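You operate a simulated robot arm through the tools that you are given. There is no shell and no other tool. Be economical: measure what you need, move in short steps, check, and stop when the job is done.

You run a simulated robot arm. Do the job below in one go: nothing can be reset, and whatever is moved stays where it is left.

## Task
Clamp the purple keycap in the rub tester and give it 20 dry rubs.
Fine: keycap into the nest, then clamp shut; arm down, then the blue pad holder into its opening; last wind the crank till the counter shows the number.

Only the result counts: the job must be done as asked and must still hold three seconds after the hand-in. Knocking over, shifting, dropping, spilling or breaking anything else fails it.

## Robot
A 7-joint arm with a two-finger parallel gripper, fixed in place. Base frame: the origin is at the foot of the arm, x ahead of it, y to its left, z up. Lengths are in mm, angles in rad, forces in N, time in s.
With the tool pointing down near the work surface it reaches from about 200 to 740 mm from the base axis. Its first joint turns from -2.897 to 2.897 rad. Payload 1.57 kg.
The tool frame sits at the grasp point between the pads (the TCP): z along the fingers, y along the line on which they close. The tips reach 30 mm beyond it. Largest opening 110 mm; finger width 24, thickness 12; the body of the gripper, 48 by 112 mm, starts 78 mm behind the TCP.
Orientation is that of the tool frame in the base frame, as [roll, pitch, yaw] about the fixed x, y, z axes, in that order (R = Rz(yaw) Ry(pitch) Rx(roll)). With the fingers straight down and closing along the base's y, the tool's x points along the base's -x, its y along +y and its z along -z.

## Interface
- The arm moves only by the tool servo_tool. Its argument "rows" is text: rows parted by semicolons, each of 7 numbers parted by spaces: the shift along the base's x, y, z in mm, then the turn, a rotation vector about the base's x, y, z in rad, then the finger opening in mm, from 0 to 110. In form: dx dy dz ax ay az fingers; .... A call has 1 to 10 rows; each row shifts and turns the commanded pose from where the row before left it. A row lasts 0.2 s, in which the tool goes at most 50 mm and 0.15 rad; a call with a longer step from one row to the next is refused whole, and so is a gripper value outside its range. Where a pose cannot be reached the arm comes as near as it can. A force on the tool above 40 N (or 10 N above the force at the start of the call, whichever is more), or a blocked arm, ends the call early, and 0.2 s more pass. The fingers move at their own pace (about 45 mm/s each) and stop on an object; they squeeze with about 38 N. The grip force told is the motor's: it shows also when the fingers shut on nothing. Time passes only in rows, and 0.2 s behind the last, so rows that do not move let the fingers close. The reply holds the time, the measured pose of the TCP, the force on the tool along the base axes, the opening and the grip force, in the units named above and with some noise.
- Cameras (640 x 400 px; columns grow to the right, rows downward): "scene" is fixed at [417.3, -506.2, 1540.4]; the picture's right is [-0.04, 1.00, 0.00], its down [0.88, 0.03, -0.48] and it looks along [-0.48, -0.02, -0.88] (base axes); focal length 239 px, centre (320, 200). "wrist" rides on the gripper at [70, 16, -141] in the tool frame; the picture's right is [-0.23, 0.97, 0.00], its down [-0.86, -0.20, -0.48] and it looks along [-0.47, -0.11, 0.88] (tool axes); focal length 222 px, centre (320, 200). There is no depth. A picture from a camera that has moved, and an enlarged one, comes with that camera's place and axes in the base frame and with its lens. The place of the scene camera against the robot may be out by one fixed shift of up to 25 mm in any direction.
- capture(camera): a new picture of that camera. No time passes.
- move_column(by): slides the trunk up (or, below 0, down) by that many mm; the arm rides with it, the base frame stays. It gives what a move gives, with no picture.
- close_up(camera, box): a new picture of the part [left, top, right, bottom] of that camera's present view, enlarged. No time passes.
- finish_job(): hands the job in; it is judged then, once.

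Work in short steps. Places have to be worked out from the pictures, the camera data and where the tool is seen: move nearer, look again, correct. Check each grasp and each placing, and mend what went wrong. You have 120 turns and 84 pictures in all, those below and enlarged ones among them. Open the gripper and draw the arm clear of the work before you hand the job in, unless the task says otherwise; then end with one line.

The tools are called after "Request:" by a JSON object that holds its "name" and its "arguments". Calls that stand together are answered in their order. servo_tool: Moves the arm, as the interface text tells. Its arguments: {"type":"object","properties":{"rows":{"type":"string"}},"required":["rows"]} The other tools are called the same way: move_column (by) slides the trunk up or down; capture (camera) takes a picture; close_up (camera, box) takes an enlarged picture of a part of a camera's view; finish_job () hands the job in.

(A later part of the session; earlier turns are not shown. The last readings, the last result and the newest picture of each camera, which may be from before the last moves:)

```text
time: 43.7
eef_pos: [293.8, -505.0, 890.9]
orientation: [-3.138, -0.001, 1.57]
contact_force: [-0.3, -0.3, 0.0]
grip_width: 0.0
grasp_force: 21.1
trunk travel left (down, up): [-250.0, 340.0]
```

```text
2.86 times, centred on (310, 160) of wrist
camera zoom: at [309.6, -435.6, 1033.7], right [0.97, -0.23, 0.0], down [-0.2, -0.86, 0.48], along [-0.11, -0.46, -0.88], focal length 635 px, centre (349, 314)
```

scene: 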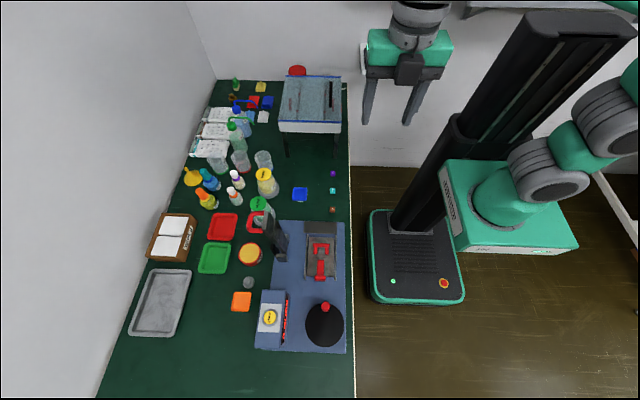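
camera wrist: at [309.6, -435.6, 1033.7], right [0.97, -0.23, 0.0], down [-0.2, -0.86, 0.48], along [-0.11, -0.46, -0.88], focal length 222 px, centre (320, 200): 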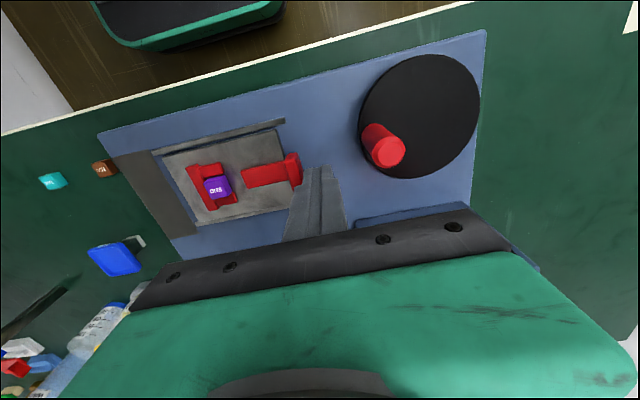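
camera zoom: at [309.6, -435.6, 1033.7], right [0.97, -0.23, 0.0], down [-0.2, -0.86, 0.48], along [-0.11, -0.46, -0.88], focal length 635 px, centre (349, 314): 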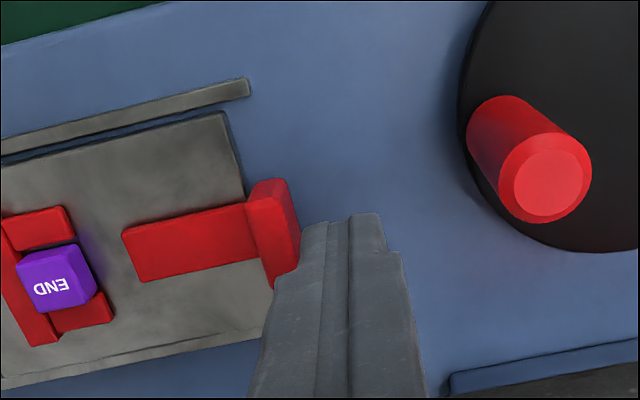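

Block's +x face is at x≈276; fingers span 282–306, so they clear it. Descend 37 mm, then push -x in small steps.

Request:
{"name": "servo_tool", "arguments": {"rows": "0 -0.5 -20 0 0 0 0;0 0 -17 0 0 0 0;-5 0 0 0 0 0 0;-4 0 0 0 0 0 0;-4 0 0 0 0 0 0"}}

Request:
{"name": "servo_tool", "arguments": {"rows": "-4 0 0 0 0 0 0;-3 0 0 0 0 0 0;-2 0 0 0 0 0 0;0 0 0 0 0 0 0"}}

Request:
{"name": "close_up", "arguments": {"camera": "wrist", "box": [220, 90, 400, 230]}}

```text
time: 44.9
eef_pos: [283.4, -504.5, 854.3]
orientation: [-3.137, 0.0, 1.57]
contact_force: [5.1, -3.9, 1.6]
grip_width: 0.1
grasp_force: 20.8
trunk travel left (down, up): [-250.0, 340.0]
```

```text
time: 45.9
eef_pos: [273.8, -504.3, 853.8]
orientation: [-3.138, -0.001, 1.57]
contact_force: [0.2, -0.3, -0.7]
grip_width: 0.0
grasp_force: 21.7
trunk travel left (down, up): [-250.0, 340.0]
```

```text
2.86 times, centred on (310, 160) of wrist
camera zoom: at [289.7, -435.3, 996.7], right [0.97, -0.23, 0.0], down [-0.2, -0.86, 0.48], along [-0.11, -0.47, -0.88], focal length 635 px, centre (349, 314)
```

zoom: 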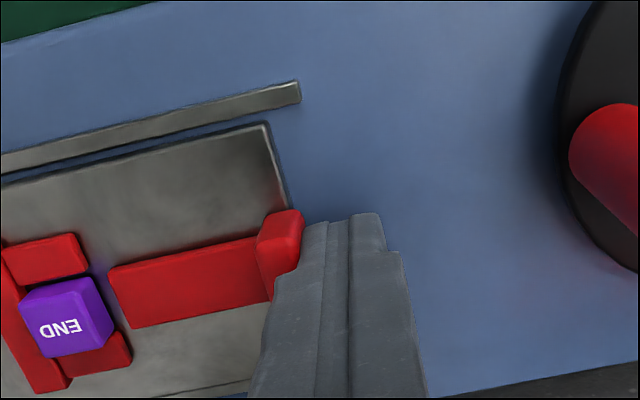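

The slider moves with it; about 6–8 mm remain. Keep pushing until resistance.

Request:
{"name": "servo_tool", "arguments": {"rows": "-3 0 0 0 0 0 0;-3 0 0 0 0 0 0;-2 0 0 0 0 0 0;0 0 0 0 0 0 0"}}

Request:
{"name": "close_up", "arguments": {"camera": "wrist", "box": [200, 110, 360, 230]}}

```text
time: 46.9
eef_pos: [266.4, -504.1, 853.5]
orientation: [-3.138, 0.001, 1.571]
contact_force: [3.1, 0.8, 0.1]
grip_width: 0.3
grasp_force: 21.4
trunk travel left (down, up): [-250.0, 340.0]
```

```text
3.33 times, centred on (280, 170) of wrist
camera zoom: at [282.0, -435.3, 996.3], right [0.97, -0.23, 0.0], down [-0.2, -0.86, 0.48], along [-0.11, -0.47, -0.88], focal length 740 px, centre (453, 300)
```

zoom: 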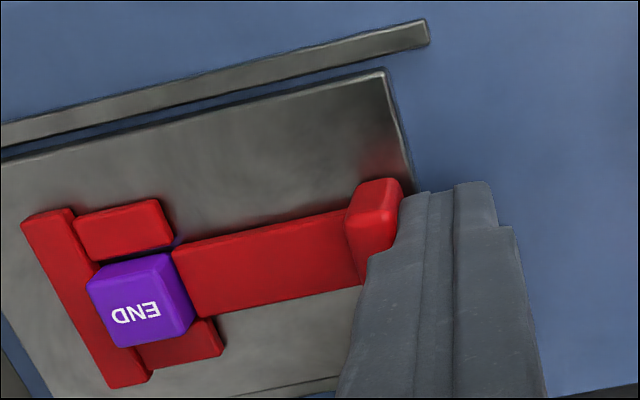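

Nearly touching; press on until firm.

Request:
{"name": "servo_tool", "arguments": {"rows": "-2 0 0 0 0 0 0;-2 0 0 0 0 0 0;0 0 0 0 0 0 0"}}

Request:
{"name": "servo_tool", "arguments": {"rows": "-2 0 0 0 0 0 0;-2 0 0 0 0 0 0;0 0 0 0 0 0 0"}}

Request:
{"name": "close_up", "arguments": {"camera": "wrist", "box": [200, 110, 360, 230]}}

```text
time: 47.7
eef_pos: [263.7, -504.0, 853.8]
orientation: [-3.138, -0.001, 1.57]
contact_force: [7.9, -2.3, 0.3]
grip_width: 0.0
grasp_force: 21.0
trunk travel left (down, up): [-250.0, 340.0]
```

```text
time: 48.5
eef_pos: [257.6, -504.8, 854.5]
orientation: [-3.136, -0.001, 1.57]
contact_force: [13.0, 1.9, 1.8]
grip_width: 0.0
grasp_force: 20.7
trunk travel left (down, up): [-250.0, 340.0]
```

```text
3.33 times, centred on (280, 170) of wrist
camera zoom: at [274.2, -435.3, 996.1], right [0.97, -0.23, -0.01], down [-0.2, -0.86, 0.48], along [-0.11, -0.47, -0.88], focal length 740 px, centre (453, 300)
```

zoom: 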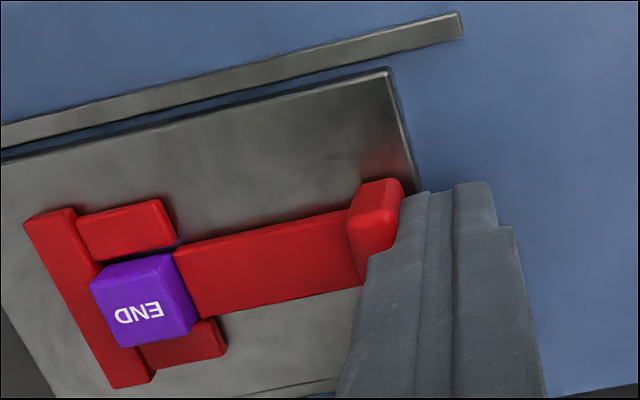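

The clamp is against the keycap and now the carriage itself slides. Back off and inspect keycap, clamp and counter.

Request:
{"name": "servo_tool", "arguments": {"rows": "8 0 0 0 0 0 0;8 0 10 0 0 0 0;0 20 30 0 0 0 0;-30 20 20 0 0 0 0"}}

Request:
{"name": "close_up", "arguments": {"camera": "wrist", "box": [210, 110, 330, 210]}}

Request:
{"name": "close_up", "arguments": {"camera": "scene", "box": [250, 215, 360, 355]}}

```text
time: 49.5
eef_pos: [243.5, -462.7, 914.1]
orientation: [-3.135, -0.002, 1.569]
contact_force: [0.3, -0.2, -0.2]
grip_width: 0.0
grasp_force: 20.9
trunk travel left (down, up): [-250.0, 340.0]
```

```text
4.00 times, centred on (270, 160) of wrist
camera zoom: at [259.3, -394.5, 1056.5], right [0.97, -0.23, 0.0], down [-0.2, -0.86, 0.48], along [-0.11, -0.46, -0.88], focal length 888 px, centre (520, 360)
```

zoom: 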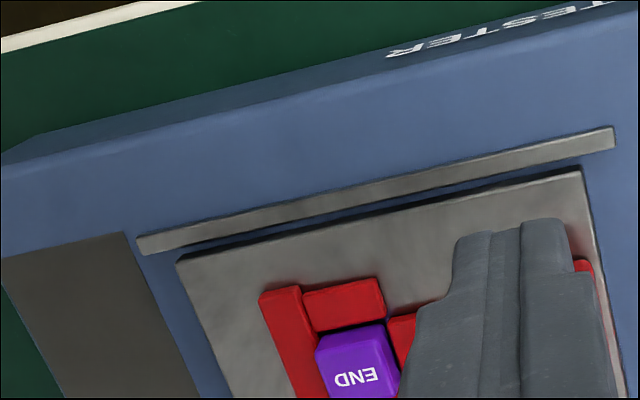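

```text
2.86 times, centred on (305, 285) of scene
camera zoom: at [417.3, -506.2, 1540.4], right [-0.04, 1.0, 0.0], down [0.88, 0.03, -0.48], along [-0.48, -0.02, -0.88], focal length 682 px, centre (363, -43)
```

zoom: 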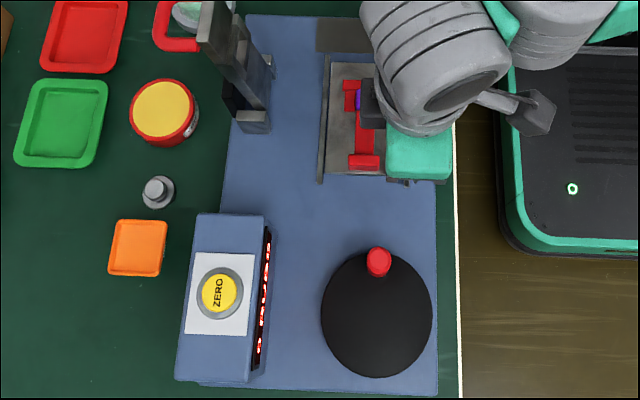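

Clamp closed on the keycap; the knob has not moved. Next the swing arm: turn back to yaw π and go up and +x, to view the upright arm and its red handle.

Request:
{"name": "servo_tool", "arguments": {"rows": "0 0 30 0 0 0.145 30;0 0 30 0 0 0.145 60;0 0 30 0 0 0.145 60;10 -5 30 0 0 0.145 60;10 -10 16 0 0 0.145 60;10 -10 0 0 0 0.145 60;10 -10 0 0 0 0.145 60;10 -10 0 0 0 0.145 60;6 -10 0 0 0 0.145 60;0 0 0 0 0 0.145 60"}}

Request:
{"name": "servo_tool", "arguments": {"rows": "0 0 0 0 0 0.122 60"}}

Request:
{"name": "capture", "arguments": {"camera": "wrist"}}

Request:
{"name": "close_up", "arguments": {"camera": "scene", "box": [235, 190, 305, 250]}}

```text
time: 50.6
eef_pos: [257.8, -476.1, 1036.6]
orientation: [-3.135, 0.023, 2.166]
contact_force: [-1.0, -16.0, -19.8]
grip_width: 59.9
grasp_force: 0.1
out of reach, approached as far as the arm can: row 5
trunk travel left (down, up): [-250.0, 340.0]
stopped in row 5: the force on the tool passed its limit (the readings are from after the stop); the commanded pose is now the measured one
```

```text
time: 50.9
eef_pos: [258.6, -475.7, 1036.9]
orientation: [-3.133, 0.026, 2.18]
contact_force: [1.0, -0.8, -0.9]
grip_width: 59.9
grasp_force: 0.0
trunk travel left (down, up): [-250.0, 340.0]
stopped in row 1: the force on the tool passed its limit (the readings are from after the stop); the commanded pose is now the measured one
```

```text
38 pictures are left
camera wrist: at [228.8, -407.4, 1177.8], right [0.93, 0.37, 0.0], down [0.32, -0.8, 0.5], along [0.19, -0.47, -0.86], focal length 222 px, centre (320, 200)
```

wrist: 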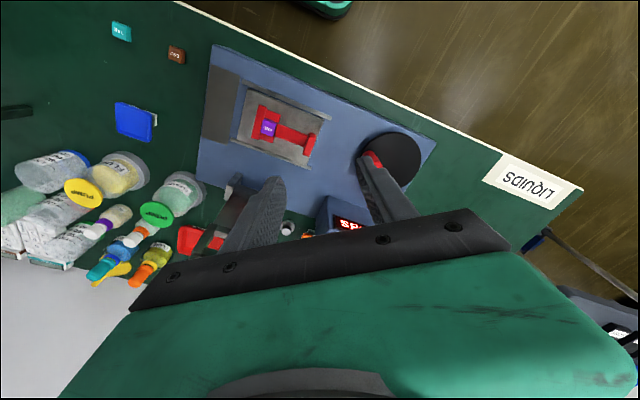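

```text
6.67 times, centred on (270, 220) of scene
camera zoom: at [417.3, -506.2, 1540.4], right [-0.04, 1.0, 0.0], down [0.88, 0.03, -0.48], along [-0.48, -0.02, -0.88], focal length 1592 px, centre (653, 67)
```

zoom: 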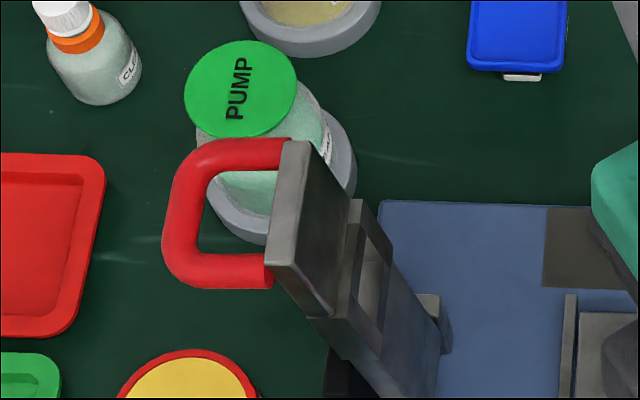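

Blocked while rotating at this height, likely a near-limit wrist. I'll drop to z≈985 (where turning worked before) and turn there.

Request:
{"name": "servo_tool", "arguments": {"rows": "0 0 -25 0 0 0 60;0 0 -25 0 0 0 60;0 0 0 0 0 0.1 60;0 0 0 0 0 0.145 60"}}

Request:
{"name": "capture", "arguments": {"camera": "scene"}}

```text
time: 51.9
eef_pos: [257.6, -475.5, 986.6]
orientation: [-3.136, 0.027, 2.428]
contact_force: [0.4, -0.3, -0.2]
grip_width: 59.9
grasp_force: 0.1
trunk travel left (down, up): [-250.0, 340.0]
```

```text
36 pictures are left
```

scene: 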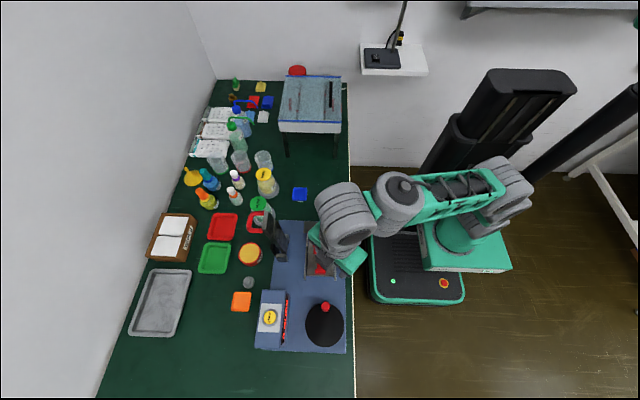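

Turning works here. I finish the turn to yaw π, then raise the trunk 120 mm to work at the handle, which I estimate at about (185,-670,1029) with the bar parallel to x.

Request:
{"name": "servo_tool", "arguments": {"rows": "0 0 0 0 0 0.145 60;0 0 0 0 0 0.145 60;0 0 0 0 0 0.145 60;0 0 0 0 0 0.145 60;0 0 0 0 0 0.133 60"}}

Request:
{"name": "move_column", "arguments": {"by": 120}}

```text
time: 53.1
eef_pos: [258.0, -476.0, 987.1]
orientation: [-3.133, 0.027, -3.14]
contact_force: [-0.2, 0.0, 0.1]
grip_width: 59.9
grasp_force: 0.0
trunk travel left (down, up): [-250.0, 340.0]
```

```text
time: 54.6
eef_pos: [258.2, -477.5, 1106.5]
orientation: [-3.134, 0.025, 3.138]
contact_force: [-0.7, -0.3, 0.4]
grip_width: 60.0
grasp_force: 0.1
trunk travel left (down, up): [-370.0, 220.0]
```

Straighten the small tilt and move to (205,-600,1105) to view the handle from above.

Request:
{"name": "servo_tool", "arguments": {"rows": "-13 -30 0 0.0076 0.026 0 60;-14 -32 0 0 0 0 60;-13 -30 0 0 0 0 60;-13 -30 0 0 0 0 60"}}

Request:
{"name": "capture", "arguments": {"camera": "wrist"}}

```text
time: 55.6
eef_pos: [209.7, -560.1, 1092.1]
orientation: [-3.14, -0.001, 3.138]
contact_force: [0.1, 0.8, 0.0]
grip_width: 59.9
grasp_force: 0.0
out of reach, approached as far as the arm can: row 3, 4
trunk travel left (down, up): [-370.0, 220.0]
```

```text
35 pictures are left
camera wrist: at [137.7, -545.0, 1234.8], right [0.23, 0.97, 0.0], down [0.85, -0.2, 0.48], along [0.46, -0.11, -0.88], focal length 222 px, centre (320, 200)
```

wrist: 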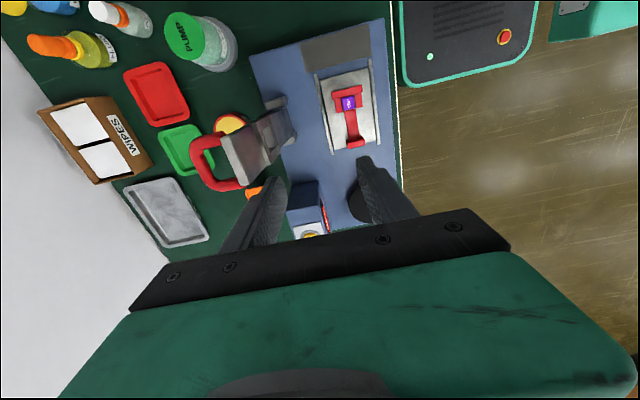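

The wrist gets limited when above the shoulder, so I raise the trunk back to its original height. Both cameras agree: handle bar centre ≈ (185,-674,1027), arm face ≈ y -642.

Request:
{"name": "move_column", "arguments": {"by": 130}}

Request:
{"name": "servo_tool", "arguments": {"rows": "-6 -28 -15 0 0 0 40;-6 -28 -15 0 0 0 30;-6 -28 -20 0 0 0 26;-6 -30 -20 0 0 0 26"}}

```text
time: 57.2
eef_pos: [207.1, -560.5, 1221.5]
orientation: [3.141, 0.001, 3.138]
contact_force: [0.3, -0.3, 0.3]
grip_width: 60.0
grasp_force: 0.1
trunk travel left (down, up): [-500.0, 90.0]
```

```text
time: 58.2
eef_pos: [176.4, -608.3, 1139.8]
orientation: [-3.14, 0.001, 3.138]
contact_force: [-0.7, -1.0, 0.4]
grip_width: 25.8
grasp_force: 0.1
out of reach, approached as far as the arm can: row 1, 2, 3, 4
trunk travel left (down, up): [-500.0, 90.0]
```

Reach envelope moves with the trunk; raising it the remaining 85 mm should put the handle within reach.

Request:
{"name": "move_column", "arguments": {"by": 85}}

Request:
{"name": "servo_tool", "arguments": {"rows": "2 0 -40 0 0 0 26;2 0 -40 0 0 0 26;2 0 -40 0 0 0 26;2 -30 0 0 0 0 26;1 -36 0 0 0 0 26"}}

Request:
{"name": "capture", "arguments": {"camera": "wrist"}}

```text
time: 59.4
eef_pos: [178.0, -609.7, 1224.1]
orientation: [3.141, 0.001, 3.137]
contact_force: [-0.1, -0.4, 0.5]
grip_width: 26.2
grasp_force: 0.0
trunk travel left (down, up): [-585.0, 5.0]
```

```text
time: 60.6
eef_pos: [182.4, -655.0, 1103.7]
orientation: [-3.139, 0.001, 3.138]
contact_force: [0.0, 0.5, -0.1]
grip_width: 26.1
grasp_force: 0.1
out of reach, approached as far as the arm can: row 5
trunk travel left (down, up): [-585.0, 5.0]
```

```text
34 pictures are left
camera wrist: at [113.2, -638.0, 1247.3], right [0.23, 0.97, 0.0], down [0.85, -0.2, 0.48], along [0.47, -0.11, -0.88], focal length 222 px, centre (320, 200)
```

wrist: 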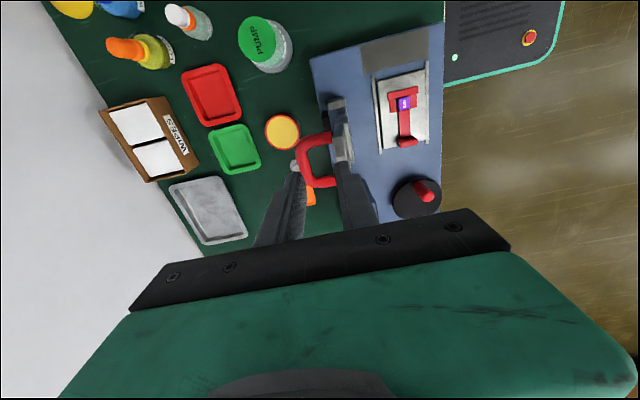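

Bar sits at y≈-672. Step down and over with the fingers just above the handle, then zoom to check.

Request:
{"name": "servo_tool", "arguments": {"rows": "1 -6 -15 0 0 0 26;1 -6 -10 0 0 0 26;0 -5.5 0 0 0 0 26;0 0 0 0 0 0 26"}}

Request:
{"name": "close_up", "arguments": {"camera": "wrist", "box": [250, 110, 390, 230]}}

```text
time: 61.6
eef_pos: [185.8, -662.1, 1076.8]
orientation: [3.141, 0.0, 3.138]
contact_force: [0.3, 0.8, -0.7]
grip_width: 26.0
grasp_force: 0.2
out of reach, approached as far as the arm can: row 2, 3
trunk travel left (down, up): [-585.0, 5.0]
```

```text
3.33 times, centred on (320, 170) of wrist
camera zoom: at [115.2, -647.2, 1218.8], right [0.23, 0.97, 0.0], down [0.85, -0.2, 0.48], along [0.47, -0.11, -0.88], focal length 740 px, centre (320, 300)
```

zoom: 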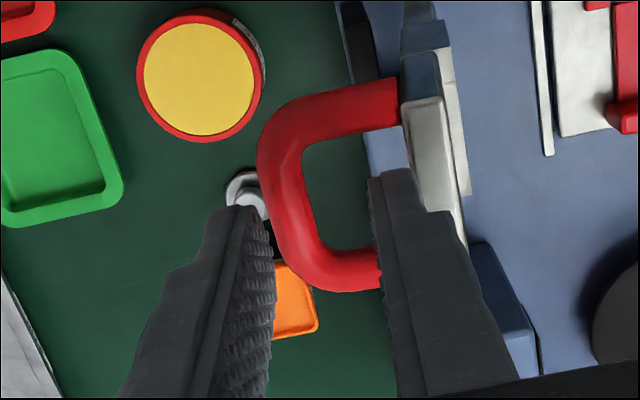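

Reach is marginal with a vertical hand; tilting the hand 0.15 rad (leaning toward +y) gains the needed reach. I tilt, then shift to y≈-671.

Request:
{"name": "servo_tool", "arguments": {"rows": "0 0 0 -0.149 0 0 25;0 -5 0 0 0 0 25;-2 -4 0 0 0 0 25;0 0 0 0 0 0 25"}}

Request:
{"name": "close_up", "arguments": {"camera": "wrist", "box": [250, 110, 390, 230]}}

```text
time: 62.6
eef_pos: [185.4, -671.9, 1076.0]
orientation: [-2.994, 0.0, 3.138]
contact_force: [0.7, 0.3, 0.0]
grip_width: 24.9
grasp_force: 0.1
trunk travel left (down, up): [-585.0, 5.0]
```

```text
3.33 times, centred on (320, 170) of wrist
camera zoom: at [114.9, -635.9, 1214.0], right [0.23, 0.96, -0.14], down [0.85, -0.13, 0.5], along [0.47, -0.24, -0.85], focal length 740 px, centre (320, 300)
```

zoom: 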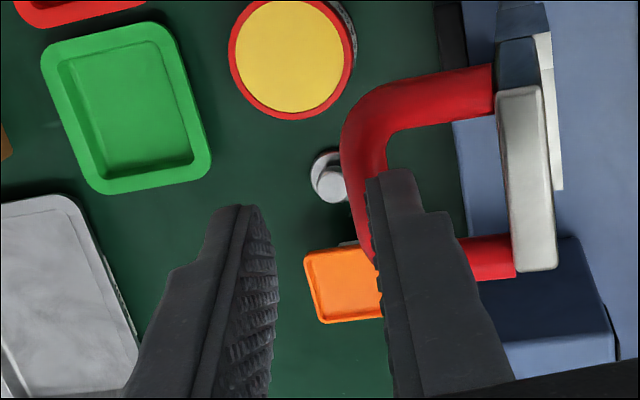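

Bar centre reads y≈-670.5. Shift +3.5 in y and descend 33 mm around the bar.

Request:
{"name": "servo_tool", "arguments": {"rows": "0 3.5 0 0 0 0 25;0 0 -12 0 0 0 25;0 0 -12 0 0 0 25;0 0 -10 0 0 0 25"}}

Request:
{"name": "close_up", "arguments": {"camera": "wrist", "box": [250, 110, 390, 230]}}

```text
time: 63.6
eef_pos: [185.0, -669.4, 1042.1]
orientation: [-2.992, 0.003, 3.139]
contact_force: [-0.1, 1.0, -0.4]
grip_width: 25.1
grasp_force: 0.0
trunk travel left (down, up): [-585.0, 5.0]
```

```text
3.33 times, centred on (320, 170) of wrist
camera zoom: at [114.4, -633.4, 1180.3], right [0.23, 0.96, -0.14], down [0.85, -0.13, 0.5], along [0.47, -0.24, -0.85], focal length 740 px, centre (320, 300)
```

zoom: 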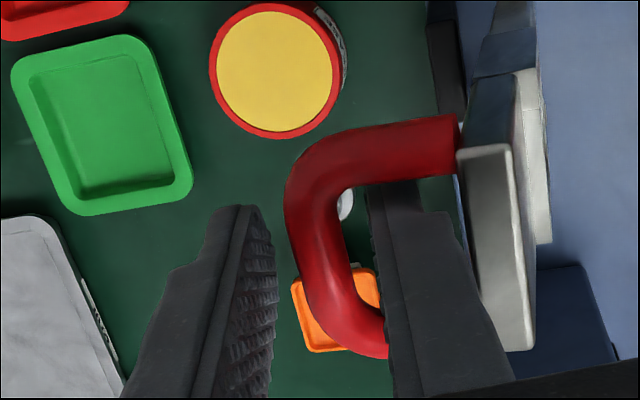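

The bar is between the fingers with no contact. Close on it.

Request:
{"name": "servo_tool", "arguments": {"rows": "0 0 0 0 0 0 15;0 0 0 0 0 0 8;0 0 0 0 0 0 8;0 0 0 0 0 0 8"}}

```text
time: 64.6
eef_pos: [184.8, -668.0, 1040.6]
orientation: [-2.994, 0.0, 3.138]
contact_force: [0.3, 6.0, -1.9]
grip_width: 12.5
grasp_force: 29.1
trunk travel left (down, up): [-585.0, 5.0]
```

Handle gripped (12.5 mm tube). Swing along an arc about the hinge (est. y -612, z 850): first a small portion, then check forces.

Request:
{"name": "servo_tool", "arguments": {"rows": "0 8 2.3 0 0 0 8;0 9 2.2 0 0 0 8;0 9 2 0 0 0 8;0 0 0 0 0 0 8"}}

```text
time: 65.6
eef_pos: [184.5, -642.4, 1046.6]
orientation: [-2.995, -0.001, 3.138]
contact_force: [2.5, 1.5, -7.2]
grip_width: 12.4
grasp_force: 29.7
trunk travel left (down, up): [-585.0, 5.0]
```

Follows freely. Continue over the top.

Request:
{"name": "servo_tool", "arguments": {"rows": "0 11 1.5 0 0 0 8;0 11 0.8 0 0 0 8;0 11 0 0 0 0 8;0 11 -0.5 0 0 0 8;0 11 -1.2 0 0 0 8;0 0 0 0 0 0 8"}}

```text
time: 67.0
eef_pos: [184.6, -587.9, 1049.4]
orientation: [-2.995, -0.003, 3.137]
contact_force: [-1.7, -1.2, -9.3]
grip_width: 12.1
grasp_force: 29.3
trunk travel left (down, up): [-585.0, 5.0]
```

Forces are small, so the arc fits. Continue, gradually straightening the hand.

Request:
{"name": "servo_tool", "arguments": {"rows": "0 11 -1.8 0.02 0 0 8;0 11 -2.4 0.02 0 0 8;0 10 -2.8 0.02 0 0 8;0 10 -3 0.02 0 0 8;0 10 -4.2 0.02 0 0 8;0 10 -4.7 0.02 0 0 8;0 9.5 -4.9 0.02 0 0 8;0 0 0 0 0 0 8"}}

```text
time: 68.8
eef_pos: [183.4, -517.1, 1023.8]
orientation: [-3.135, 0.0, 3.139]
contact_force: [-2.3, -11.0, -18.3]
grip_width: 11.9
grasp_force: 29.0
trunk travel left (down, up): [-585.0, 5.0]
```

Some inward pull (~20 N), so I trim the radius ~2 mm and continue down.

Request:
{"name": "servo_tool", "arguments": {"rows": "0 6 -6 0.006 0 0 8;0 6 -5 0 0 0 8;0 12 -8.5 0 0 0 8;0 11 -11.5 0 0 0 8;0 11 -11.5 0 0 0 8;0 0 0 0 0 0 8"}}

```text
time: 70.2
eef_pos: [183.9, -470.7, 982.7]
orientation: [-3.138, 0.0, 3.137]
contact_force: [-4.5, -16.6, -12.4]
grip_width: 11.4
grasp_force: 28.7
trunk travel left (down, up): [-585.0, 5.0]
```

Request:
{"name": "servo_tool", "arguments": {"rows": "0 7 -13 0 0 0 8;0 8.3 -13.3 0 0 0 8;0 6.5 -14.5 0 0 0 8;0 6 -15 0 0 0 8;0 0 0 0 0 0 8"}}

Request:
{"name": "close_up", "arguments": {"camera": "scene", "box": [240, 190, 380, 300]}}

```text
time: 71.4
eef_pos: [183.7, -443.4, 928.5]
orientation: [-3.14, 0.002, 3.136]
contact_force: [-2.6, -14.7, -5.0]
grip_width: 11.5
grasp_force: 29.3
trunk travel left (down, up): [-585.0, 5.0]
```

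```text
3.64 times, centred on (310, 245) of scene
camera zoom: at [417.3, -506.2, 1540.4], right [-0.04, 1.0, 0.0], down [0.88, 0.03, -0.48], along [-0.48, -0.02, -0.88], focal length 868 px, centre (356, 36)
```

zoom: 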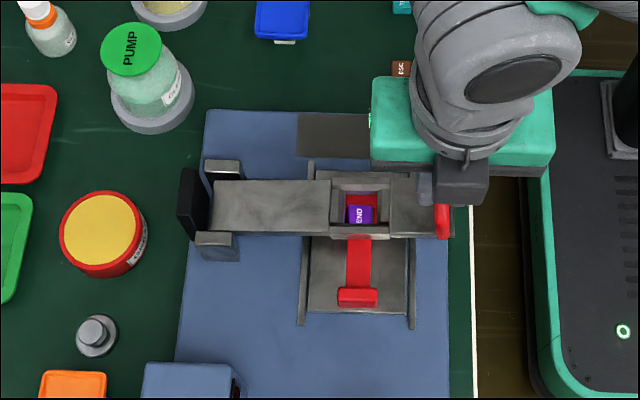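

The arm is nearly down with its window over the keycap. Continue gently until it rests.

Request:
{"name": "servo_tool", "arguments": {"rows": "0 3 -8 0 0 0 8;0 2.5 -8 0 0 0 8;0 0 0 0 0 0 8"}}

Request:
{"name": "servo_tool", "arguments": {"rows": "0 1.5 -6 0 0 0 8;0 1 -5 0 0 0 8;0 0 0 0 0 0 8"}}

```text
time: 72.2
eef_pos: [183.6, -440.0, 912.3]
orientation: [-3.139, 0.001, 3.138]
contact_force: [-1.0, -26.0, -6.0]
grip_width: 11.5
grasp_force: 28.9
trunk travel left (down, up): [-585.0, 5.0]
```

```text
time: 73.0
eef_pos: [184.9, -439.1, 901.8]
orientation: [-3.131, 0.003, 3.138]
contact_force: [-3.3, -27.7, 18.7]
grip_width: 11.9
grasp_force: 29.1
trunk travel left (down, up): [-585.0, 5.0]
```

Upward resistance now: the arm has come to rest. Relieve side force, release the handle and lift off to check.

Request:
{"name": "servo_tool", "arguments": {"rows": "0 -3 0 0 0 0 8;0 0 0 0 0 0 20;0 0 0 0 0 0 25;0 0 0 0 0 0 25;0 0 25 0 0 0 25;0 0 40 0 0 0 25;0 0 40 0 0 0 25"}}

Request:
{"name": "close_up", "arguments": {"camera": "wrist", "box": [200, 80, 400, 230]}}

Request:
{"name": "close_up", "arguments": {"camera": "scene", "box": [240, 170, 380, 300]}}

```text
time: 74.6
eef_pos: [184.1, -436.5, 1005.7]
orientation: [-3.141, 0.0, 3.138]
contact_force: [-0.3, 0.7, 0.5]
grip_width: 25.2
grasp_force: 0.1
trunk travel left (down, up): [-585.0, 5.0]
```

```text
2.67 times, centred on (300, 155) of wrist
camera zoom: at [113.2, -421.1, 1149.3], right [0.23, 0.97, 0.0], down [0.85, -0.2, 0.48], along [0.47, -0.11, -0.88], focal length 592 px, centre (373, 320)
```

zoom: 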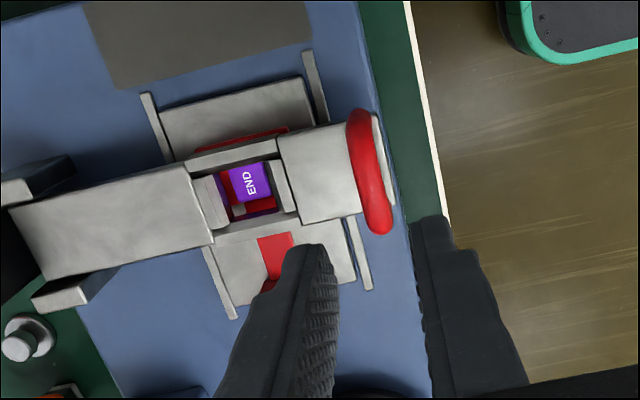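

```text
3.08 times, centred on (310, 235) of scene
camera zoom: at [417.3, -506.2, 1540.4], right [-0.04, 1.0, 0.0], down [0.88, 0.03, -0.48], along [-0.48, -0.02, -0.88], focal length 734 px, centre (351, 92)
```

zoom: 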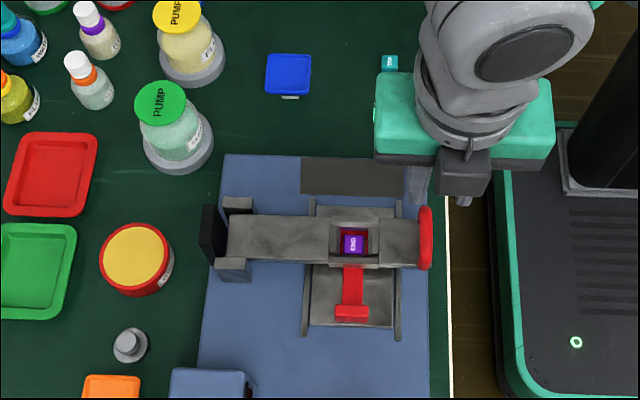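

The arm is fully down with its opening over the keycap. Now find the blue pad holder (est. (-36,-591)): fly there and lower the trunk for working room.

Request:
{"name": "servo_tool", "arguments": {"rows": "-36 -27 0 0 0 0 60;-36 -27 0 0 0 0 90;-36 -27 0 0 0 0 90;-36 -27 0 0 0 0 90;-36 -27 0 0 0 0 90;-20 -10 0 0 0 0 90"}}

Request:
{"name": "move_column", "arguments": {"by": -100}}

Request:
{"name": "capture", "arguments": {"camera": "wrist"}}

```text
time: 76.0
eef_pos: [-15.4, -583.8, 1005.4]
orientation: [-3.14, 0.001, 3.138]
contact_force: [-0.9, -0.1, 0.2]
grip_width: 90.1
grasp_force: 0.0
trunk travel left (down, up): [-585.0, 5.0]
```

```text
time: 77.3
eef_pos: [-13.8, -584.3, 905.0]
orientation: [-3.14, 0.0, 3.137]
contact_force: [0.5, -0.6, 0.0]
grip_width: 89.8
grasp_force: 0.1
trunk travel left (down, up): [-485.0, 105.0]
```

```text
27 pictures are left
camera wrist: at [-84.8, -567.9, 1047.6], right [0.23, 0.97, 0.0], down [0.85, -0.2, 0.48], along [0.47, -0.11, -0.88], focal length 222 px, centre (320, 200)
```

wrist: 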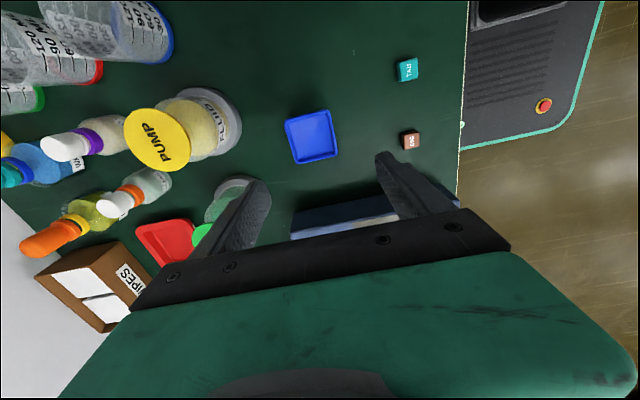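

Request:
{"name": "close_up", "arguments": {"camera": "wrist", "box": [270, 100, 350, 170]}}

```text
5.71 times, centred on (310, 135) of wrist
camera zoom: at [-84.8, -567.9, 1047.6], right [0.23, 0.97, 0.0], down [0.85, -0.2, 0.48], along [0.47, -0.11, -0.88], focal length 1269 px, centre (377, 571)
```

zoom: 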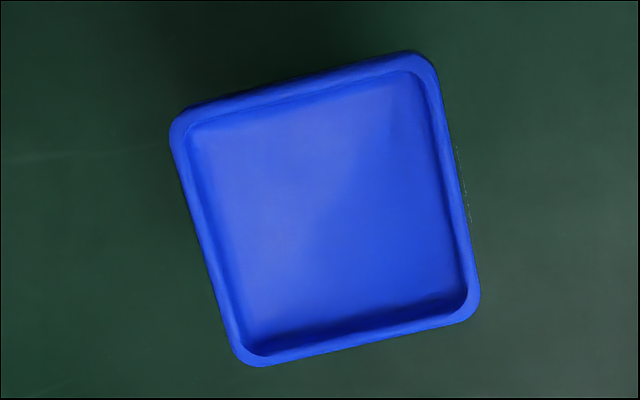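

This looks like a shallow tray, yet a pale piece shows at its +x side. I need to identify the pad holder for certain: zoom the scene camera on this and on the coloured blocks at the far end.

Request:
{"name": "close_up", "arguments": {"camera": "scene", "box": [285, 180, 315, 208]}}

Request:
{"name": "close_up", "arguments": {"camera": "scene", "box": [225, 75, 285, 130]}}

```text
14.29 times, centred on (300, 194) of scene
camera zoom: at [417.3, -506.2, 1540.4], right [-0.04, 1.0, 0.0], down [0.88, 0.03, -0.48], along [-0.48, -0.02, -0.88], focal length 3410 px, centre (606, 286)
```

zoom: 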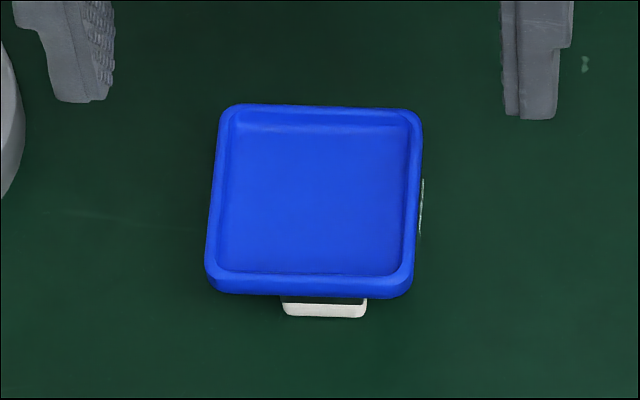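

```text
7.27 times, centred on (255, 102) of scene
camera zoom: at [417.3, -506.2, 1540.4], right [-0.04, 1.0, 0.0], down [0.88, 0.03, -0.48], along [-0.48, -0.02, -0.88], focal length 1736 px, centre (793, 909)
```

zoom: 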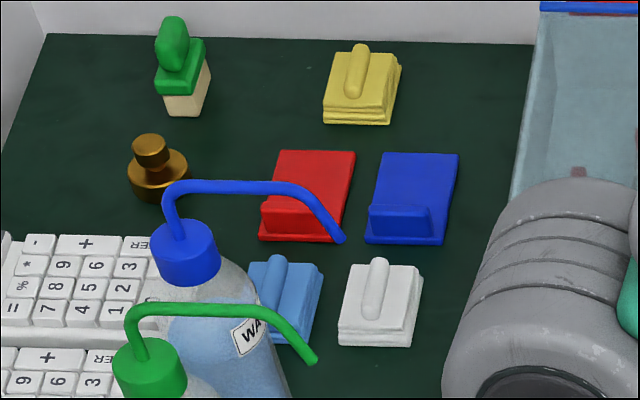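

The near blue item is a flat head (~51 mm, rim top ≈ z 795) standing on a narrow white pad stem: this is the blue pad holder at (-31,-591); the far blocks are stamps. Move above it and check alignment.

Request:
{"name": "servo_tool", "arguments": {"rows": "-9 -3.5 -20 0 0 0 80;-8 -3 -20 0 0 0 80;0 0 -20 0 0 0 80"}}

Request:
{"name": "close_up", "arguments": {"camera": "wrist", "box": [240, 110, 400, 230]}}

```text
time: 78.1
eef_pos: [-31.5, -591.1, 847.5]
orientation: [-3.138, -0.001, 3.138]
contact_force: [-0.5, 0.5, 0.1]
grip_width: 80.1
grasp_force: 0.1
trunk travel left (down, up): [-485.0, 105.0]
```

```text
3.33 times, centred on (320, 170) of wrist
camera zoom: at [-101.6, -575.3, 988.9], right [0.23, 0.97, 0.0], down [0.85, -0.2, 0.48], along [0.47, -0.11, -0.88], focal length 740 px, centre (320, 300)
```

zoom: 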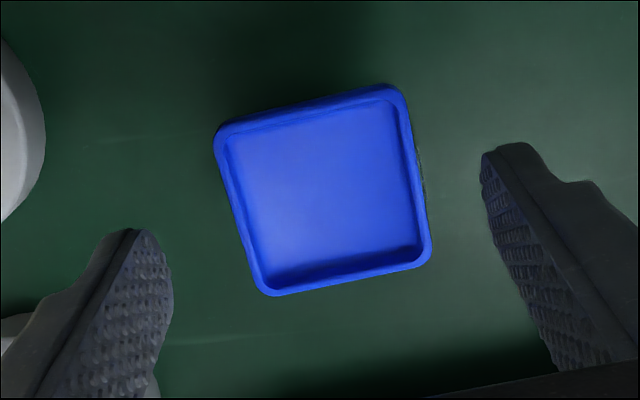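

Centred at (-31.6,-591), top z≈797. Descend to TCP 815 (tips just at head's underside) and close.

Request:
{"name": "servo_tool", "arguments": {"rows": "0 0 -20 0 0 0 70;0 0 -12.5 0 0 0 65;0 0 0 0 0 0 45;0 0 0 0 0 0 40;0 0 0 0 0 0 40;0 0 0 0 0 0 40"}}

Request:
{"name": "servo_tool", "arguments": {"rows": "0 0 15 0 0 0 40;0 0 30 0 0 0 40;0 0 40 0 0 0 40;0 0 40 0 0 0 40"}}

Request:
{"name": "close_up", "arguments": {"camera": "scene", "box": [270, 140, 350, 210]}}

```text
time: 79.5
eef_pos: [-31.4, -590.3, 810.1]
orientation: [-3.139, 0.0, 3.14]
contact_force: [-0.1, 1.3, 0.1]
grip_width: 51.7
grasp_force: 37.6
trunk travel left (down, up): [-485.0, 105.0]
```

```text
time: 80.5
eef_pos: [-31.9, -592.0, 937.4]
orientation: [-3.14, 0.001, 3.138]
contact_force: [0.3, 0.5, -1.2]
grip_width: 51.5
grasp_force: 37.6
trunk travel left (down, up): [-485.0, 105.0]
```

```text
5.71 times, centred on (310, 175) of scene
camera zoom: at [417.3, -506.2, 1540.4], right [-0.04, 1.0, 0.0], down [0.88, 0.03, -0.48], along [-0.48, -0.02, -0.88], focal length 1364 px, centre (377, 343)
```

zoom: 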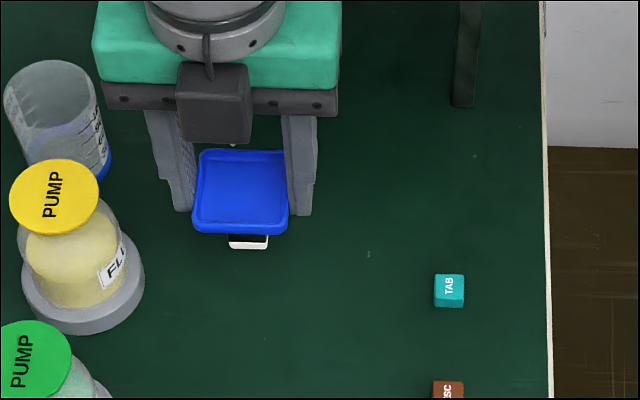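

Holder lifted; its bottom is 60 mm below TCP. Carry it to above the arm's opening (≈(185,-503)), staying above the handle.

Request:
{"name": "servo_tool", "arguments": {"rows": "0 10 38 0 0 0 40;36 16 0 0 0 0 40;36 16 0 0 0 0 40;36 16 0 0 0 0 40;36 16 0 0 0 0 40;36 15 0 0 0 0 40;36 0 0 0 0 0 40;0 0 0 0 0 0 40"}}

Request:
{"name": "close_up", "arguments": {"camera": "wrist", "box": [240, 100, 400, 220]}}

Request:
{"name": "close_up", "arguments": {"camera": "scene", "box": [275, 200, 355, 270]}}

```text
time: 82.3
eef_pos: [184.9, -501.4, 974.8]
orientation: [-3.139, 0.001, 3.138]
contact_force: [-0.2, -1.5, -1.6]
grip_width: 51.3
grasp_force: 37.7
trunk travel left (down, up): [-485.0, 105.0]
```

```text
3.33 times, centred on (320, 160) of wrist
camera zoom: at [115.0, -485.6, 1117.3], right [0.23, 0.97, 0.0], down [0.85, -0.2, 0.48], along [0.46, -0.11, -0.88], focal length 740 px, centre (320, 333)
```

zoom: 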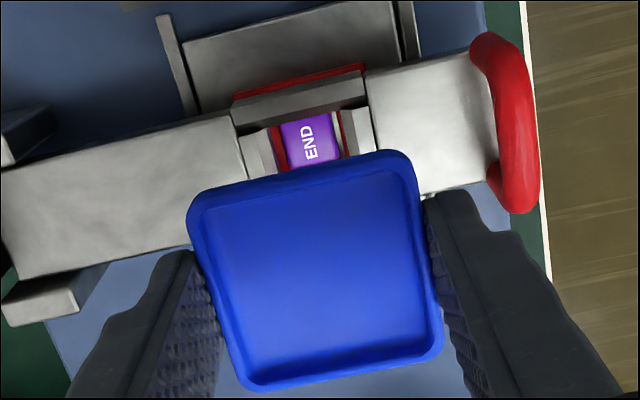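

```text
5.71 times, centred on (315, 235) of scene
camera zoom: at [417.3, -506.2, 1540.4], right [-0.04, 1.0, 0.0], down [0.88, 0.03, -0.48], along [-0.48, -0.02, -0.88], focal length 1364 px, centre (349, 0)
```

zoom: 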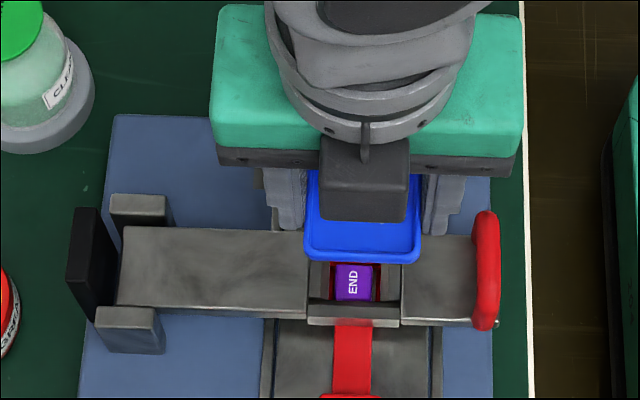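

The opening is funnel-shaped, centred ≈ (185,-505). Shift -3.5 in y and lower so the pad is just over the opening.

Request:
{"name": "servo_tool", "arguments": {"rows": "0 -3.5 -10 0 0 0 40;0 0 -15 0 0 0 40;0 0 -15 0 0 0 40;0 0 0 0 0 0 40"}}

Request:
{"name": "close_up", "arguments": {"camera": "scene", "box": [290, 220, 350, 270]}}

```text
time: 83.3
eef_pos: [184.4, -505.8, 935.7]
orientation: [-3.139, 0.0, 3.138]
contact_force: [0.5, -0.2, -1.4]
grip_width: 51.5
grasp_force: 37.9
trunk travel left (down, up): [-485.0, 105.0]
```

```text
8.00 times, centred on (320, 245) of scene
camera zoom: at [417.3, -506.2, 1540.4], right [-0.04, 1.0, 0.0], down [0.88, 0.03, -0.48], along [-0.48, -0.02, -0.88], focal length 1910 px, centre (320, -160)
```

zoom: 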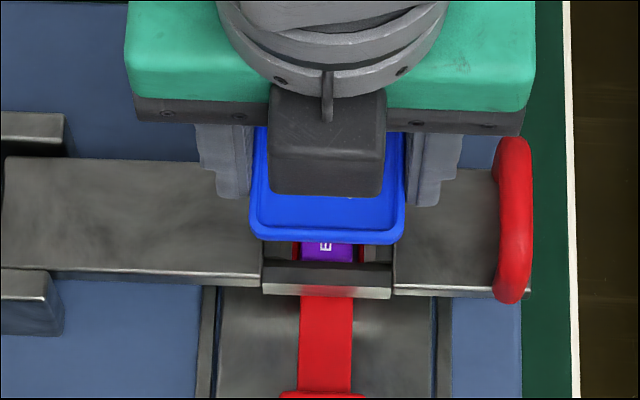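

Aligned in y. Lower stepwise watching force.

Request:
{"name": "servo_tool", "arguments": {"rows": "0.5 0 -10 0 0 0 40;0 0 -10 0 0 0 40;0 0 0 0 0 0 40"}}

Request:
{"name": "servo_tool", "arguments": {"rows": "0 0 -7 0 0 0 40;0 0 -6 0 0 0 40;0 0 0 0 0 0 40"}}

```text
time: 84.1
eef_pos: [183.8, -505.1, 915.8]
orientation: [-3.141, 0.0, 3.138]
contact_force: [0.5, 0.3, -0.6]
grip_width: 51.6
grasp_force: 37.8
trunk travel left (down, up): [-485.0, 105.0]
```

```text
time: 84.9
eef_pos: [185.0, -505.1, 903.8]
orientation: [-3.139, 0.001, 3.137]
contact_force: [-0.5, -0.7, -1.8]
grip_width: 51.4
grasp_force: 37.5
trunk travel left (down, up): [-485.0, 105.0]
```

No contact yet (pad bottom ≈ z 844); continue down.

Request:
{"name": "servo_tool", "arguments": {"rows": "0 0 -4 0 0 0 40;0 0 -4 0 0 0 40;0 0 0 0 0 0 40"}}

Request:
{"name": "close_up", "arguments": {"camera": "scene", "box": [290, 220, 350, 270]}}

```text
time: 85.7
eef_pos: [184.7, -506.5, 894.0]
orientation: [-3.139, 0.001, 3.139]
contact_force: [-1.1, 0.2, 4.9]
grip_width: 51.5
grasp_force: 37.9
trunk travel left (down, up): [-485.0, 105.0]
```

```text
8.00 times, centred on (320, 245) of scene
camera zoom: at [417.3, -506.2, 1540.4], right [-0.04, 1.0, 0.0], down [0.88, 0.03, -0.48], along [-0.48, -0.02, -0.88], focal length 1910 px, centre (320, -160)
```

zoom: 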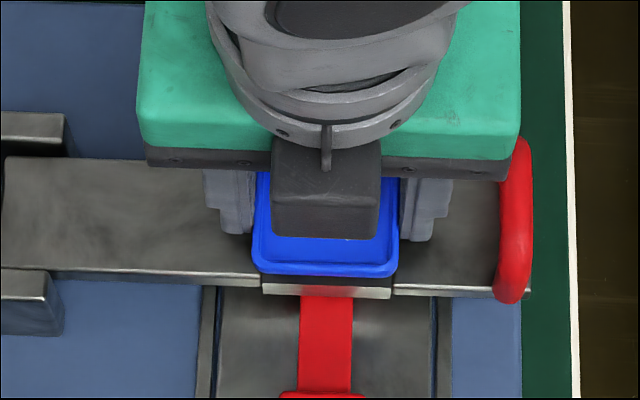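

Contact right where predicted (pad on keycap). Press 1 mm, release and lift.

Request:
{"name": "servo_tool", "arguments": {"rows": "0 0 -1 0 0 0 40;0 0 0 0 0 0 55;0 0 0 0 0 0 64;0 0 0 0 0 0 64;0 0 25 0 0 0 64;0 0 45 0 0 0 64;0 0 45 0 0 0 64"}}

Request:
{"name": "close_up", "arguments": {"camera": "wrist", "box": [220, 80, 420, 230]}}

```text
time: 87.3
eef_pos: [184.6, -503.2, 1008.7]
orientation: [3.14, -0.002, 3.138]
contact_force: [-0.3, -0.3, -0.5]
grip_width: 63.9
grasp_force: 0.1
trunk travel left (down, up): [-485.0, 105.0]
```

```text
2.67 times, centred on (320, 155) of wrist
camera zoom: at [115.5, -488.1, 1151.4], right [0.23, 0.97, 0.0], down [0.85, -0.2, 0.48], along [0.46, -0.11, -0.88], focal length 592 px, centre (320, 320)
```

zoom: 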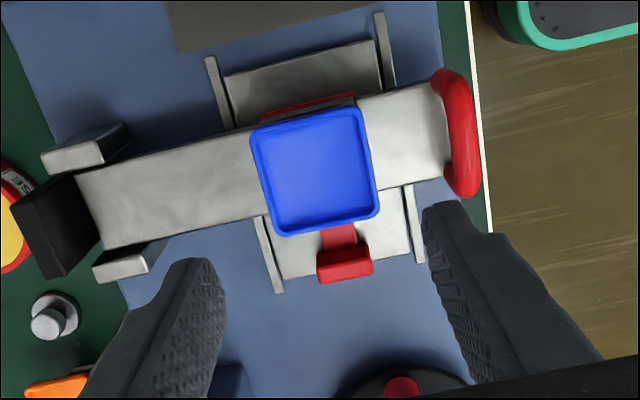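

Holder is seated squarely. Now the crank: knob est. (342,-486) with top z≈895, disc centre ≈ (390,-487), radius ≈48. Move above the knob and look.

Request:
{"name": "servo_tool", "arguments": {"rows": "40 5 0 0 0 0 60;40 5 0 0 0 0 60;40 5 -10 0 0 0 60;37 2 -14 0 0 0 60"}}

Request:
{"name": "capture", "arguments": {"camera": "wrist"}}

Request:
{"name": "close_up", "arguments": {"camera": "scene", "box": [250, 275, 360, 360]}}

```text
time: 88.3
eef_pos: [340.5, -486.1, 984.9]
orientation: [-3.141, 0.0, 3.138]
contact_force: [0.0, 0.1, 1.0]
grip_width: 60.0
grasp_force: 0.0
trunk travel left (down, up): [-485.0, 105.0]
```

```text
16 pictures are left
camera wrist: at [271.1, -471.2, 1127.0], right [0.23, 0.97, 0.0], down [0.85, -0.2, 0.48], along [0.47, -0.11, -0.88], focal length 222 px, centre (320, 200)
```

wrist: 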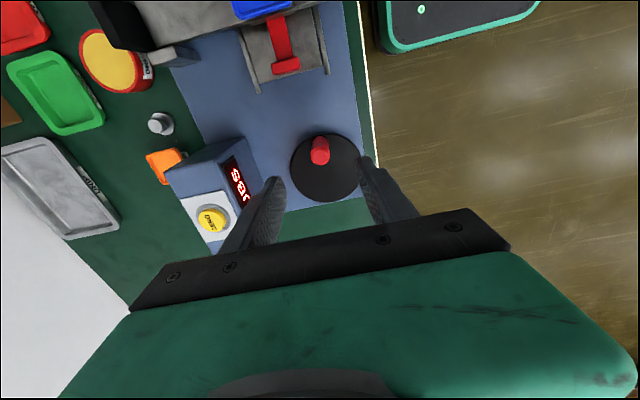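

```text
4.71 times, centred on (305, 318) of scene
camera zoom: at [417.3, -506.2, 1540.4], right [-0.04, 1.0, 0.0], down [0.88, 0.03, -0.48], along [-0.48, -0.02, -0.88], focal length 1123 px, centre (391, -353)
```

zoom: 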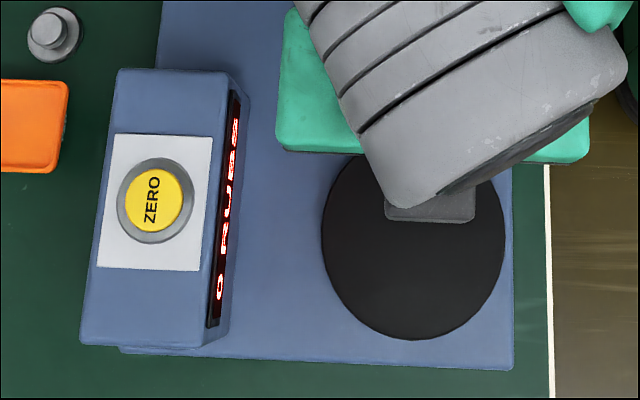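

Knob about (347,-488.5), z 820–885; disc centre (387,-489), so crank radius ≈40. Descend with fingers either side and grip the knob.

Request:
{"name": "servo_tool", "arguments": {"rows": "6 -2.5 -35 0 0 0 50;0 0 -35 0 0 0 50;0 0 -20 0 0 0 45;0 0 -12 0 0 0 45;0 0 0 0 0 0 30;0 0 0 0 0 0 15;0 0 0 0 0 0 15;0 0 0 0 0 0 15"}}

Request:
{"name": "close_up", "arguments": {"camera": "wrist", "box": [250, 110, 390, 230]}}

```text
time: 90.1
eef_pos: [348.0, -490.5, 883.1]
orientation: [-3.14, 0.0, 3.137]
contact_force: [0.2, 0.5, -0.9]
grip_width: 20.8
grasp_force: 34.3
trunk travel left (down, up): [-485.0, 105.0]
```

```text
3.33 times, centred on (320, 170) of wrist
camera zoom: at [277.6, -474.7, 1025.3], right [0.23, 0.97, 0.0], down [0.85, -0.2, 0.48], along [0.47, -0.11, -0.88], focal length 740 px, centre (320, 300)
```

zoom: 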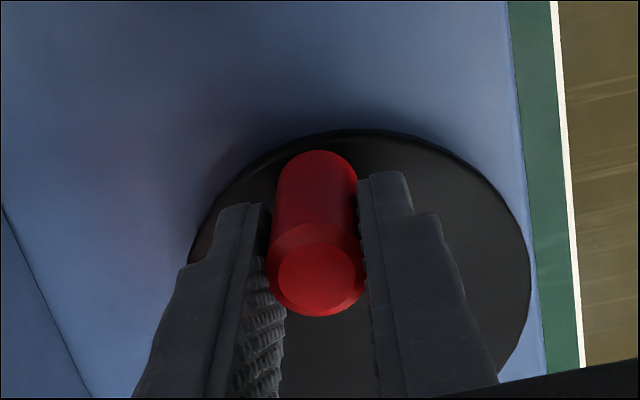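

Knob gripped (20.8 mm). Try a clockwise quarter turn with radius 42 and watch forces.

Request:
{"name": "servo_tool", "arguments": {"rows": "2.1 13 0 0 0 0 15;5.9 11.7 0 0 0 0 15;9.3 9.3 0 0 0 0 15;11.7 5.9 0 0 0 0 15;13 2.1 0 0 0 0 15;0 0 0 0 0 0 15"}}

```text
time: 91.5
eef_pos: [390.4, -448.6, 882.9]
orientation: [-3.138, -0.001, 3.137]
contact_force: [-0.5, 2.5, 1.2]
grip_width: 20.9
grasp_force: 34.1
trunk travel left (down, up): [-485.0, 105.0]
```

Radius 42 fits very well (force <3 N). Continue the half turn to the far side, then the last quarter.

Request:
{"name": "servo_tool", "arguments": {"rows": "13 -2.1 0 0 0 0 15;11.7 -5.9 0 0 0 0 15;9.3 -9.3 0 0 0 0 15;5.9 -11.7 0 0 0 0 15;2.1 -13 0 0 0 0 15;-2.1 -13 0 0 0 0 15;-5.9 -11.7 0 0 0 0 15;-9.3 -9.3 0 0 0 0 15;-11.7 -5.9 0 0 0 0 15;-13 -2.1 0 0 0 0 15"}}

Request:
{"name": "servo_tool", "arguments": {"rows": "-13 2.1 0 0 0 0 15;-11.7 5.9 0 0 0 0 15;-9.3 9.3 0 0 0 0 15;-5.9 11.7 0 0 0 0 15;-2.1 13 0 0 0 0 15;0 0 0 0 0 0 15"}}

Request:
{"name": "close_up", "arguments": {"camera": "scene", "box": [260, 270, 320, 350]}}

```text
time: 93.7
eef_pos: [390.4, -528.4, 882.0]
orientation: [3.141, -0.002, -3.139]
contact_force: [1.6, 32.1, -3.4]
grip_width: 20.9
grasp_force: 34.1
trunk travel left (down, up): [-485.0, 105.0]
```

```text
time: 95.1
eef_pos: [345.6, -489.4, 885.8]
orientation: [-3.135, 0.002, 3.137]
contact_force: [-10.6, -0.9, 15.3]
grip_width: 20.5
grasp_force: 25.7
trunk travel left (down, up): [-485.0, 105.0]
```

```text
5.00 times, centred on (290, 310) of scene
camera zoom: at [417.3, -506.2, 1540.4], right [-0.04, 1.0, 0.0], down [0.88, 0.03, -0.48], along [-0.48, -0.02, -0.88], focal length 1194 px, centre (470, -350)
```

zoom: 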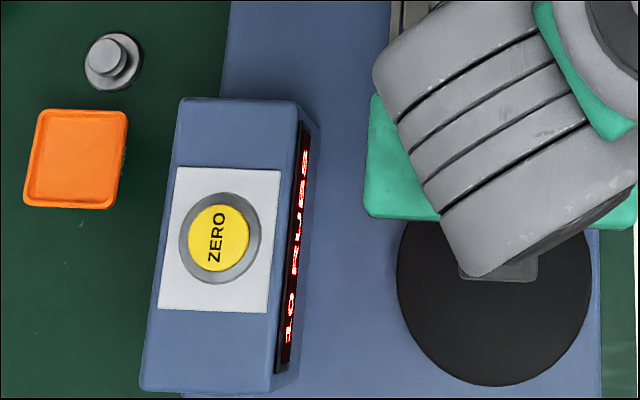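

One turn gave what reads as "10 RUBS". Confirm with stronger zoom.

Request:
{"name": "close_up", "arguments": {"camera": "scene", "box": [280, 295, 300, 348]}}

Request:
{"name": "close_up", "arguments": {"camera": "wrist", "box": [200, 110, 390, 230]}}

```text
7.55 times, centred on (290, 322) of scene
camera zoom: at [417.3, -506.2, 1540.4], right [-0.04, 1.0, 0.0], down [0.88, 0.03, -0.48], along [-0.48, -0.02, -0.88], focal length 1802 px, centre (546, -717)
```

zoom: 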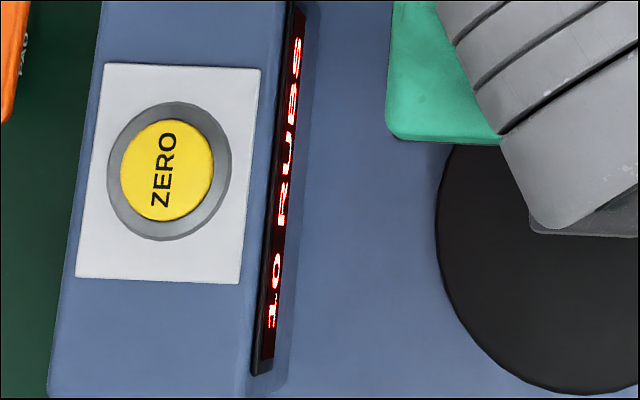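

```text
3.33 times, centred on (295, 170) of wrist
camera zoom: at [276.0, -473.2, 1027.5], right [0.23, 0.97, -0.01], down [0.85, -0.2, 0.48], along [0.47, -0.12, -0.88], focal length 740 px, centre (403, 300)
```

zoom: 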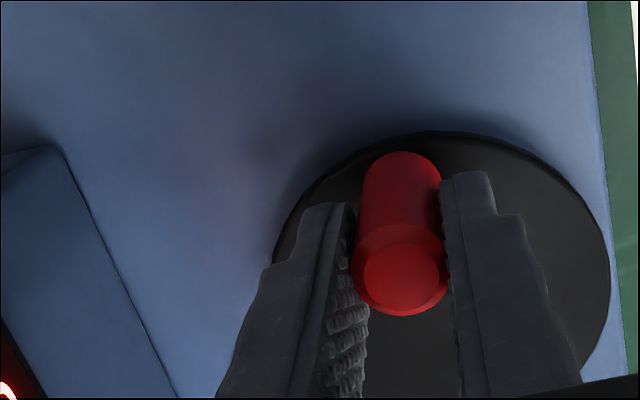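

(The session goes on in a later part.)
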